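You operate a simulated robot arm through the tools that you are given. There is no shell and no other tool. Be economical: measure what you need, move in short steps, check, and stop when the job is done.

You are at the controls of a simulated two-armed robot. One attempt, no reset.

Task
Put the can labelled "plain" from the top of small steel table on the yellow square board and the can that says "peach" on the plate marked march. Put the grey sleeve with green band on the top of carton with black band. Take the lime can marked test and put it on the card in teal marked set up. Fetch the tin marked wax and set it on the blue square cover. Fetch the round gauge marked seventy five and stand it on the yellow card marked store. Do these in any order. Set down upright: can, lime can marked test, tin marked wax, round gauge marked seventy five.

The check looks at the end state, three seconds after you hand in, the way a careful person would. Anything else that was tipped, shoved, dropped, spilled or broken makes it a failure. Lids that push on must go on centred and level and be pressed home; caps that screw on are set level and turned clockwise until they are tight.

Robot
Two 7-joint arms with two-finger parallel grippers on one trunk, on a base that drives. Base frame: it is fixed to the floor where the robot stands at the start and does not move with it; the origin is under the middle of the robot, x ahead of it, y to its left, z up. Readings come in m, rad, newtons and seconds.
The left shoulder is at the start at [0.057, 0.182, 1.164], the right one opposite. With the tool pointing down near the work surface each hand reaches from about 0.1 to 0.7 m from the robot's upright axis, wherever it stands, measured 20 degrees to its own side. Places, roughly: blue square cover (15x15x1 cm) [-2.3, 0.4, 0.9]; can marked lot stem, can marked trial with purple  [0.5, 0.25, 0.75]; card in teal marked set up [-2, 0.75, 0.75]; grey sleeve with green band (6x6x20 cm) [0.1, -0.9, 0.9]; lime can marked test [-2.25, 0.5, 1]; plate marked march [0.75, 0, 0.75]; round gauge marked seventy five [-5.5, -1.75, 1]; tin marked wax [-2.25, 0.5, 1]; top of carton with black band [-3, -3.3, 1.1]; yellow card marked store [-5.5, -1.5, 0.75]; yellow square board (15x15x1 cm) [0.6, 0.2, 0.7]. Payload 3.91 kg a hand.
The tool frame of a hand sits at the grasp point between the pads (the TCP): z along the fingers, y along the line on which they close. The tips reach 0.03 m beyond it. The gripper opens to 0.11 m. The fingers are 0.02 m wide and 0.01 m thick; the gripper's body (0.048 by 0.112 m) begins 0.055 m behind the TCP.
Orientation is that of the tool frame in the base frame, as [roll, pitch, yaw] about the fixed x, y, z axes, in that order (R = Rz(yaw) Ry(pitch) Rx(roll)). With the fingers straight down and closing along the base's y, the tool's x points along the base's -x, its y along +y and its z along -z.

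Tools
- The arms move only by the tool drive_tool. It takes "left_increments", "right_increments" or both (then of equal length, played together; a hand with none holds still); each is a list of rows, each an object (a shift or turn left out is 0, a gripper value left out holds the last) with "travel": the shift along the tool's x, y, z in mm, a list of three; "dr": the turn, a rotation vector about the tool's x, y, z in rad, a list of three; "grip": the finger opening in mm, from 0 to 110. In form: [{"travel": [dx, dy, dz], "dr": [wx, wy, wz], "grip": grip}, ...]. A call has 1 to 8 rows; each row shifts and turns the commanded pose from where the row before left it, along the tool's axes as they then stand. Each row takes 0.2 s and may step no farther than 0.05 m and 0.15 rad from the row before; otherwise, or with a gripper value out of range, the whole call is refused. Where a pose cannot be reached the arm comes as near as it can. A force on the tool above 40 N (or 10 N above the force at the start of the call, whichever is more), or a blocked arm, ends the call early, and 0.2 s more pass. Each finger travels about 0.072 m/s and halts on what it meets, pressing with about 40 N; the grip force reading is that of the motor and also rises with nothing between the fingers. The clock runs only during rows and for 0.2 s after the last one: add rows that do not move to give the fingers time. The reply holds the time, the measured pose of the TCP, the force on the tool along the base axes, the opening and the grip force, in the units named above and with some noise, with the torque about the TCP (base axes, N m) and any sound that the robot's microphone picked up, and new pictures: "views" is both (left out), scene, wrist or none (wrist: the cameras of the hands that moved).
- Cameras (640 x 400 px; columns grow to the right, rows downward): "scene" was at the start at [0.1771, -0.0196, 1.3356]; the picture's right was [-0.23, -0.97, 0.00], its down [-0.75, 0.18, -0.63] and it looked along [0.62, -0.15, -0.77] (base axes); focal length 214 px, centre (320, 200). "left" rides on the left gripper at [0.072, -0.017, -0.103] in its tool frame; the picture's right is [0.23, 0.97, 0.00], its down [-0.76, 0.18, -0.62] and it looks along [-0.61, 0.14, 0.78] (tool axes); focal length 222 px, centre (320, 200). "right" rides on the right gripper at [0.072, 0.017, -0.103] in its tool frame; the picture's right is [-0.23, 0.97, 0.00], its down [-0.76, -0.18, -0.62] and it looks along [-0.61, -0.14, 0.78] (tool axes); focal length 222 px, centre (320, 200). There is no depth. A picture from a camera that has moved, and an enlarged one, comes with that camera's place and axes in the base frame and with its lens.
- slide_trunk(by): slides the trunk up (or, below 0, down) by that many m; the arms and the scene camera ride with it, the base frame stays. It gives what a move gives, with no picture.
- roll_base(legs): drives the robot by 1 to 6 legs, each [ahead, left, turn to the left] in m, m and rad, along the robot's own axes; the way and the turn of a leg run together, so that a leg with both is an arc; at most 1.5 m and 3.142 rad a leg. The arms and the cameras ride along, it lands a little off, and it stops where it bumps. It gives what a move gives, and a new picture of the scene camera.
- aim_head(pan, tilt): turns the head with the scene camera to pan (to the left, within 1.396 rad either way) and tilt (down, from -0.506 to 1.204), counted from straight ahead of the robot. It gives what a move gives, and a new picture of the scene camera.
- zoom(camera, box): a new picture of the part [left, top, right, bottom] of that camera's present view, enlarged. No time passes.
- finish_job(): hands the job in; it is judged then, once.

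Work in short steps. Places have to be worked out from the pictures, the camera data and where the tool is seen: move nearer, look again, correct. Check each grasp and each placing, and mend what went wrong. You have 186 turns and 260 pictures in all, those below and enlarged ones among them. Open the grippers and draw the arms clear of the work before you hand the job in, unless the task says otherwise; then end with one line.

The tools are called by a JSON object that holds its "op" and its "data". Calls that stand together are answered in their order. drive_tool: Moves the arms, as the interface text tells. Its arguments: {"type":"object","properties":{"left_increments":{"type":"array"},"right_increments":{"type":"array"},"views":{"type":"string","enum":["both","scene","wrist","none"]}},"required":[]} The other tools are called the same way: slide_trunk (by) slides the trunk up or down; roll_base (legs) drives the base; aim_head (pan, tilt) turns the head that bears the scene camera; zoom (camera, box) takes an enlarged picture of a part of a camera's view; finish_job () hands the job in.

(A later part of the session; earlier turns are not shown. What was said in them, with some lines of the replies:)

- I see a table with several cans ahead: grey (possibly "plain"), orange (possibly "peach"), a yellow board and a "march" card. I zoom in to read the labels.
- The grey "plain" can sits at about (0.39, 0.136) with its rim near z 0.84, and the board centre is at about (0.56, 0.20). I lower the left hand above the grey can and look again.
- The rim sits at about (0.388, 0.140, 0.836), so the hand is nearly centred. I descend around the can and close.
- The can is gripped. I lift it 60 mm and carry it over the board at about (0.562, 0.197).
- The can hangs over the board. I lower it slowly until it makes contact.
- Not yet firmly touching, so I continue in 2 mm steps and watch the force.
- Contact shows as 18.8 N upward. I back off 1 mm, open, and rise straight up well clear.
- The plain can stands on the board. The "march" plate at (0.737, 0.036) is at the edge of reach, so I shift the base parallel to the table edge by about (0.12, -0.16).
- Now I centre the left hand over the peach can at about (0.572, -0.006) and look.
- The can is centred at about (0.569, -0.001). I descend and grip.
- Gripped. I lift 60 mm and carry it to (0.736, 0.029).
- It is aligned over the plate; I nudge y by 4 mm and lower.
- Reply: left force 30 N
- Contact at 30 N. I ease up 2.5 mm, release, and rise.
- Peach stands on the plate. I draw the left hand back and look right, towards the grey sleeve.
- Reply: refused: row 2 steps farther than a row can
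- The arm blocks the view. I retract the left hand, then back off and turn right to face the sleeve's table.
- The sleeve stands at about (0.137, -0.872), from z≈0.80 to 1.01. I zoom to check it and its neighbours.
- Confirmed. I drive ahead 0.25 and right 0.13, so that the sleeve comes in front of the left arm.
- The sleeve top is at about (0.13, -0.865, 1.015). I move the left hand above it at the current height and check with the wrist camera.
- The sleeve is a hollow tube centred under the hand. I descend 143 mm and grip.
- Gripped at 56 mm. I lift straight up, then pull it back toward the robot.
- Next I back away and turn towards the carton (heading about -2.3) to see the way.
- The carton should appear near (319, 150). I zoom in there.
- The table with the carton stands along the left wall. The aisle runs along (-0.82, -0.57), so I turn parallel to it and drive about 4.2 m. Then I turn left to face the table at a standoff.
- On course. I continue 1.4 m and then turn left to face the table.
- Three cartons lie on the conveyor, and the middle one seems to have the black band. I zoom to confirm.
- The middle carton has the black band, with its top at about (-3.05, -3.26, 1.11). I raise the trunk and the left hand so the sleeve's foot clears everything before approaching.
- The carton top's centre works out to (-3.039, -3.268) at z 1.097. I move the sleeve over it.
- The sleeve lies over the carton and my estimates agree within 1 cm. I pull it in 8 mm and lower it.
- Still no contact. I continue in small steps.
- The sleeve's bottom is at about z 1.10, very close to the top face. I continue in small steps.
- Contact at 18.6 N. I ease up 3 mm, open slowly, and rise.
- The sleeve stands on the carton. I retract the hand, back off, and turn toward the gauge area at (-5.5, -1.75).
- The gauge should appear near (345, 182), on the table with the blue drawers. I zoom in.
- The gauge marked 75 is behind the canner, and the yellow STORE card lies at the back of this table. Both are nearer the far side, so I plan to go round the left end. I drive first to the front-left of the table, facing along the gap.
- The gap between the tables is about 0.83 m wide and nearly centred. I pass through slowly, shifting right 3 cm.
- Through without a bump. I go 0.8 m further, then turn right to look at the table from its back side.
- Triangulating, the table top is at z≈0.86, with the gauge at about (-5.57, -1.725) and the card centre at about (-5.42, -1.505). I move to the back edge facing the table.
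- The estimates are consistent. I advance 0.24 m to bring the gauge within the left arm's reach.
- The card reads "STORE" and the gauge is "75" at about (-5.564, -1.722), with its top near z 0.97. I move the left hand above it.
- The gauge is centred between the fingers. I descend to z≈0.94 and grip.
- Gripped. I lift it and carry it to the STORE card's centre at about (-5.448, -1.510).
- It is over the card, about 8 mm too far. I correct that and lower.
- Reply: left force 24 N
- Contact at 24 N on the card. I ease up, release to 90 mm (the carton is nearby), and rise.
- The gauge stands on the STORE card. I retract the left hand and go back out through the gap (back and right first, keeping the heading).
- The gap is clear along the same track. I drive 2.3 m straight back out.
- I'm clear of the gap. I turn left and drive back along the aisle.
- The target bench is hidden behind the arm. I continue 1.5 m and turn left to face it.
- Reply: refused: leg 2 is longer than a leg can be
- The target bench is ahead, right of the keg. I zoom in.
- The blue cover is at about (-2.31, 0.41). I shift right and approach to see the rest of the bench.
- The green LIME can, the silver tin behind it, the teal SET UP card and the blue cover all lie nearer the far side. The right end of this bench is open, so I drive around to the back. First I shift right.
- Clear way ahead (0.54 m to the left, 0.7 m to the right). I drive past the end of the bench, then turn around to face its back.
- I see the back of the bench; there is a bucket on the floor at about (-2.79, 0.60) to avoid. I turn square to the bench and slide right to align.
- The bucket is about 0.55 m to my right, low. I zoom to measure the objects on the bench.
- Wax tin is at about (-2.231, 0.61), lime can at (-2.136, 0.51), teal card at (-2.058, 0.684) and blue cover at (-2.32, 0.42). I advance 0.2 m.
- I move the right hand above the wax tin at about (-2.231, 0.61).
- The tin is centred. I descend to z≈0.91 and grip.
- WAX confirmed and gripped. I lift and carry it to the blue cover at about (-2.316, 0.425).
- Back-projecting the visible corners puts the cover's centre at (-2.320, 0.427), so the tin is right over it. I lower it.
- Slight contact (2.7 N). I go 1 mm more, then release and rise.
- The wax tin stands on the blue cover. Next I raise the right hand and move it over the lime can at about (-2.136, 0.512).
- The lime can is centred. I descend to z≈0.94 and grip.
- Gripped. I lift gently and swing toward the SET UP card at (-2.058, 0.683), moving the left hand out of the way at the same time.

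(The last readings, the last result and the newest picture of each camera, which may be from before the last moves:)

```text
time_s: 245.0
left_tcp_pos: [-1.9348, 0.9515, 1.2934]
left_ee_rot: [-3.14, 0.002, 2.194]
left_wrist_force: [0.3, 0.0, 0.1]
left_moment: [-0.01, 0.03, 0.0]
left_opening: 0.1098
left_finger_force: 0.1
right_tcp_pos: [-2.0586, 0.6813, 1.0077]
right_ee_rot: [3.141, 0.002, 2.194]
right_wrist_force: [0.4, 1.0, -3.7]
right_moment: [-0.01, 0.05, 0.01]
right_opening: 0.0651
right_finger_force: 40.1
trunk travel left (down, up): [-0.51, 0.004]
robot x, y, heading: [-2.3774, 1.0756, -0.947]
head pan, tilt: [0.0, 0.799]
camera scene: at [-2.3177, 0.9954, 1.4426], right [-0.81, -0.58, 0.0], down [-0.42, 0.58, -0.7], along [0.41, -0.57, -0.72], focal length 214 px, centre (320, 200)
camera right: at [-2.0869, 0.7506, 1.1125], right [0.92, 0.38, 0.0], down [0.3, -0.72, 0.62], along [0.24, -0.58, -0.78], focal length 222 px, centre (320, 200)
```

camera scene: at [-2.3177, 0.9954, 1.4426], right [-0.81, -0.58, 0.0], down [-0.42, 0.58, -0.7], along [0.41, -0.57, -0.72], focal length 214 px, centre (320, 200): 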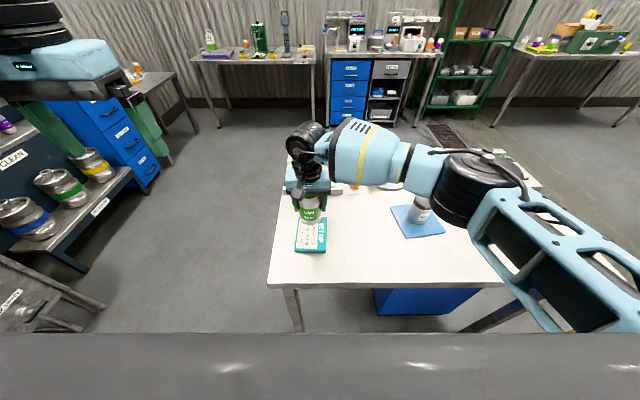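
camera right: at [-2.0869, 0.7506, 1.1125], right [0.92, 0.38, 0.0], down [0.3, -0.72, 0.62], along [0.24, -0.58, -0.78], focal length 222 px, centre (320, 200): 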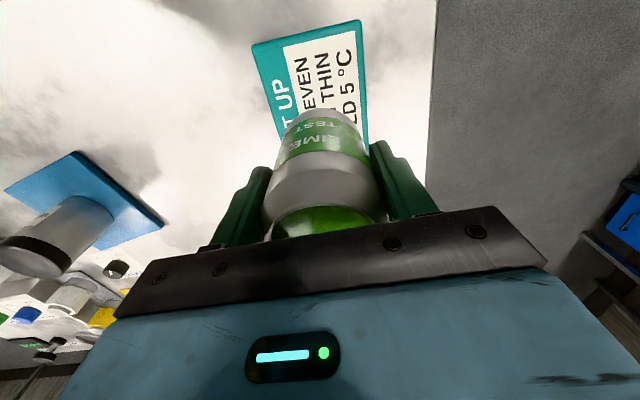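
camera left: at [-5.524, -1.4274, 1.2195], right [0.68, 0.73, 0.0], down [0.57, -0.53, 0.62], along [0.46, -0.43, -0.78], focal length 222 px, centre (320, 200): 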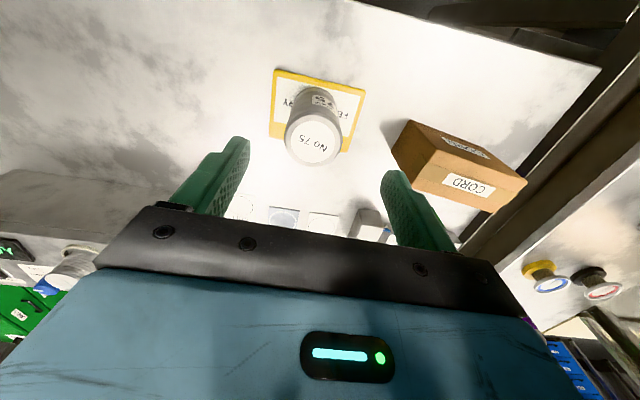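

It is over the card's centre (within 1 cm). I lower.

{"op": "drive_tool", "data": {"right_increments": [{"travel": [5, -1, 30]}, {"travel": [0, 0, 20]}, {"travel": [0, 0, 2]}, {"travel": [0, 0, 2]}, {"travel": [0, 0, 2]}, {}], "views": "wrist"}}

```text
time_s: 246.4
left_tcp_pos: [-1.9349, 0.9518, 1.2946]
left_ee_rot: [-3.141, 0.003, 2.194]
left_wrist_force: [0.4, 0.5, -0.3]
left_moment: [0.02, -0.01, 0.0]
left_opening: 0.1101
left_finger_force: 0.0
right_tcp_pos: [-2.0618, 0.6869, 0.955]
right_ee_rot: [3.139, 0.007, 2.194]
right_wrist_force: [-2.4, 0.0, 18.2]
right_moment: [-0.08, 0.22, -0.03]
right_opening: 0.0653
right_finger_force: 39.9
trunk travel left (down, up): [-0.51, 0.004]
robot x, y, heading: [-2.3783, 1.0732, -0.949]
head pan, tilt: [0.0, 0.799]
camera right: at [-2.091, 0.7556, 1.0587], right [0.92, 0.38, 0.0], down [0.3, -0.72, 0.63], along [0.24, -0.58, -0.78], focal length 222 px, centre (320, 200)
```

right: 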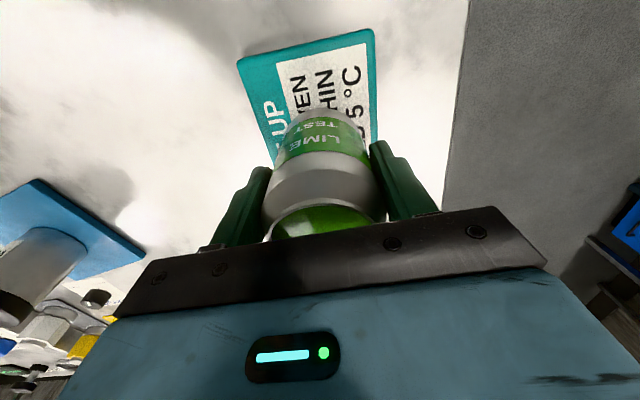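

Contact at 18 N. I ease up 2 mm, release, and rise.

{"op": "drive_tool", "data": {"right_increments": [{"travel": [0, 0, -2]}, {"grip": 80}, {"grip": 100}, {"grip": 110}, {"travel": [0, 0, -40]}, {"travel": [0, 0, -45]}, {"travel": [0, 0, -45]}, {"travel": [0, 0, -40]}]}}

```text
time_s: 248.2
left_tcp_pos: [-1.9336, 0.952, 1.293]
left_ee_rot: [-3.141, 0.001, 2.194]
left_wrist_force: [-1.0, -0.9, -0.4]
left_moment: [-0.02, -0.02, 0.02]
left_opening: 0.11
left_finger_force: 0.1
right_tcp_pos: [-2.0605, 0.6867, 1.125]
right_ee_rot: [-3.141, 0.001, 2.191]
right_wrist_force: [-0.3, 0.3, 0.8]
right_moment: [0.0, -0.02, -0.03]
right_opening: 0.11
right_finger_force: 0.1
trunk travel left (down, up): [-0.51, 0.004]
robot x, y, heading: [-2.3775, 1.0779, -0.949]
head pan, tilt: [0.0, 0.799]
camera scene: at [-2.3182, 0.9963, 1.4427], right [-0.81, -0.58, 0.0], down [-0.42, 0.58, -0.7], along [0.41, -0.57, -0.72], focal length 214 px, centre (320, 200)
camera right: at [-2.0896, 0.755, 1.2286], right [0.92, 0.38, 0.0], down [0.3, -0.72, 0.62], along [0.24, -0.58, -0.78], focal length 222 px, centre (320, 200)
```

scene: 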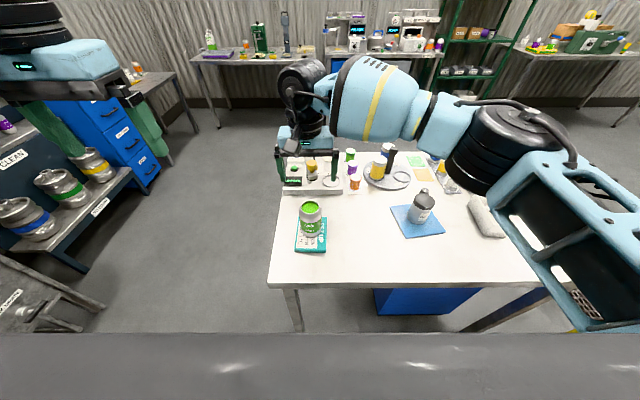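
right: 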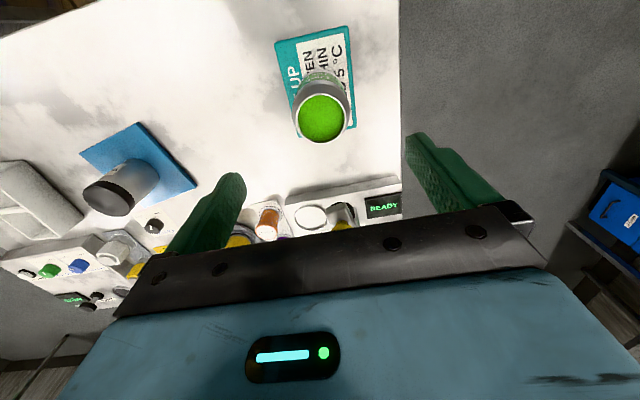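

All items are placed. I draw the right hand up and back, and back the base off the bench.

{"op": "drive_tool", "data": {"right_increments": [{"travel": [0, 0, -45]}, {"travel": [30, -20, -30]}, {"travel": [40, -25, 0]}, {"travel": [40, -25, 0]}], "views": "none"}}

{"op": "roll_base", "data": {"legs": [[-0.25, 0, 0]]}}

{"op": "zoom", "data": {"camera": "scene", "box": [240, 100, 500, 260]}}

```text
time_s: 249.2
left_tcp_pos: [-1.9341, 0.9512, 1.2949]
left_ee_rot: [3.141, 0.002, 2.196]
left_wrist_force: [-0.1, 0.2, -0.8]
left_moment: [-0.01, -0.02, -0.02]
left_opening: 0.1099
left_finger_force: 0.1
right_tcp_pos: [-2.1853, 0.7347, 1.196]
right_ee_rot: [3.141, 0.004, 2.194]
right_wrist_force: [-1.2, 0.3, -0.3]
right_moment: [-0.01, 0.01, -0.01]
right_opening: 0.1101
right_finger_force: 0.0
trunk travel left (down, up): [-0.51, 0.004]
robot x, y, heading: [-2.3754, 1.074, -0.947]
head pan, tilt: [0.0, 0.799]
```

```text
time_s: 251.0
left_tcp_pos: [-2.078, 1.153, 1.2938]
left_ee_rot: [3.14, 0.0, 2.19]
left_wrist_force: [0.1, -0.3, -0.1]
left_moment: [-0.02, -0.01, -0.02]
left_opening: 0.1098
left_finger_force: 0.1
right_tcp_pos: [-2.3279, 0.9364, 1.1962]
right_ee_rot: [3.141, 0.0, 2.194]
right_wrist_force: [-0.4, -0.4, -0.5]
right_moment: [0.02, 0.06, 0.01]
right_opening: 0.1103
right_finger_force: 0.0
trunk travel left (down, up): [-0.51, 0.004]
robot x, y, heading: [-2.5227, 1.274, -0.954]
head pan, tilt: [0.0, 0.799]
camera scene: at [-2.4628, 1.1978, 1.4425], right [-0.81, -0.58, 0.0], down [-0.42, 0.58, -0.7], along [0.4, -0.57, -0.72], focal length 214 px, centre (320, 200)
```

scene: 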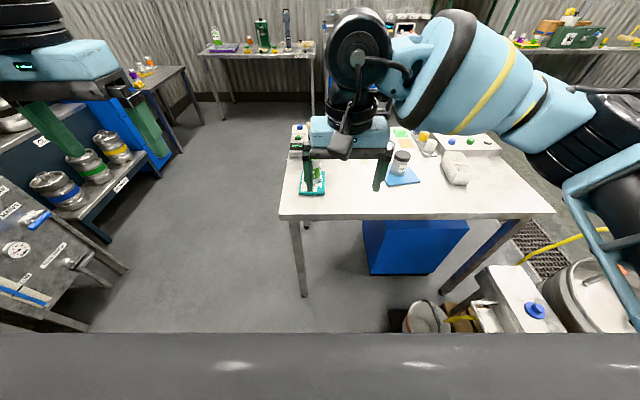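

```text
2.46 times, centred on (370, 180) of scene
camera zoom: at [-2.4628, 1.1978, 1.4425], right [-0.81, -0.58, 0.0], down [-0.42, 0.58, -0.7], along [0.4, -0.57, -0.72], focal length 528 px, centre (197, 249)
```

zoom: 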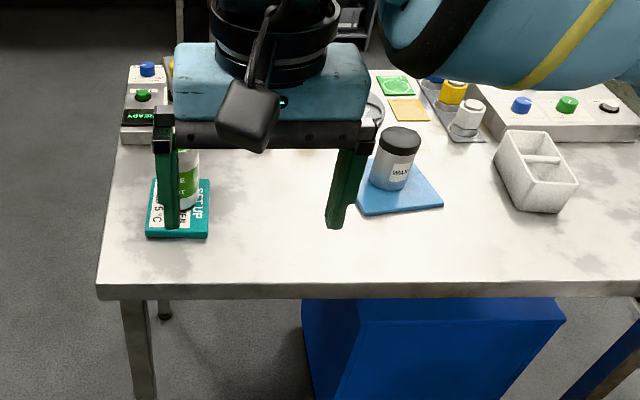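

Everything is in place, the grippers are open and the arms are clear. I hand the job in.

{"op": "finish_job", "data": {}}

```text
The job is handed in.
```

All six items were set on their targets, and I handed the job in: plain on the yellow board, peach on march, the sleeve on the black-band carton, lime test on set up, wax on the blue cover, and gauge 75 on store.
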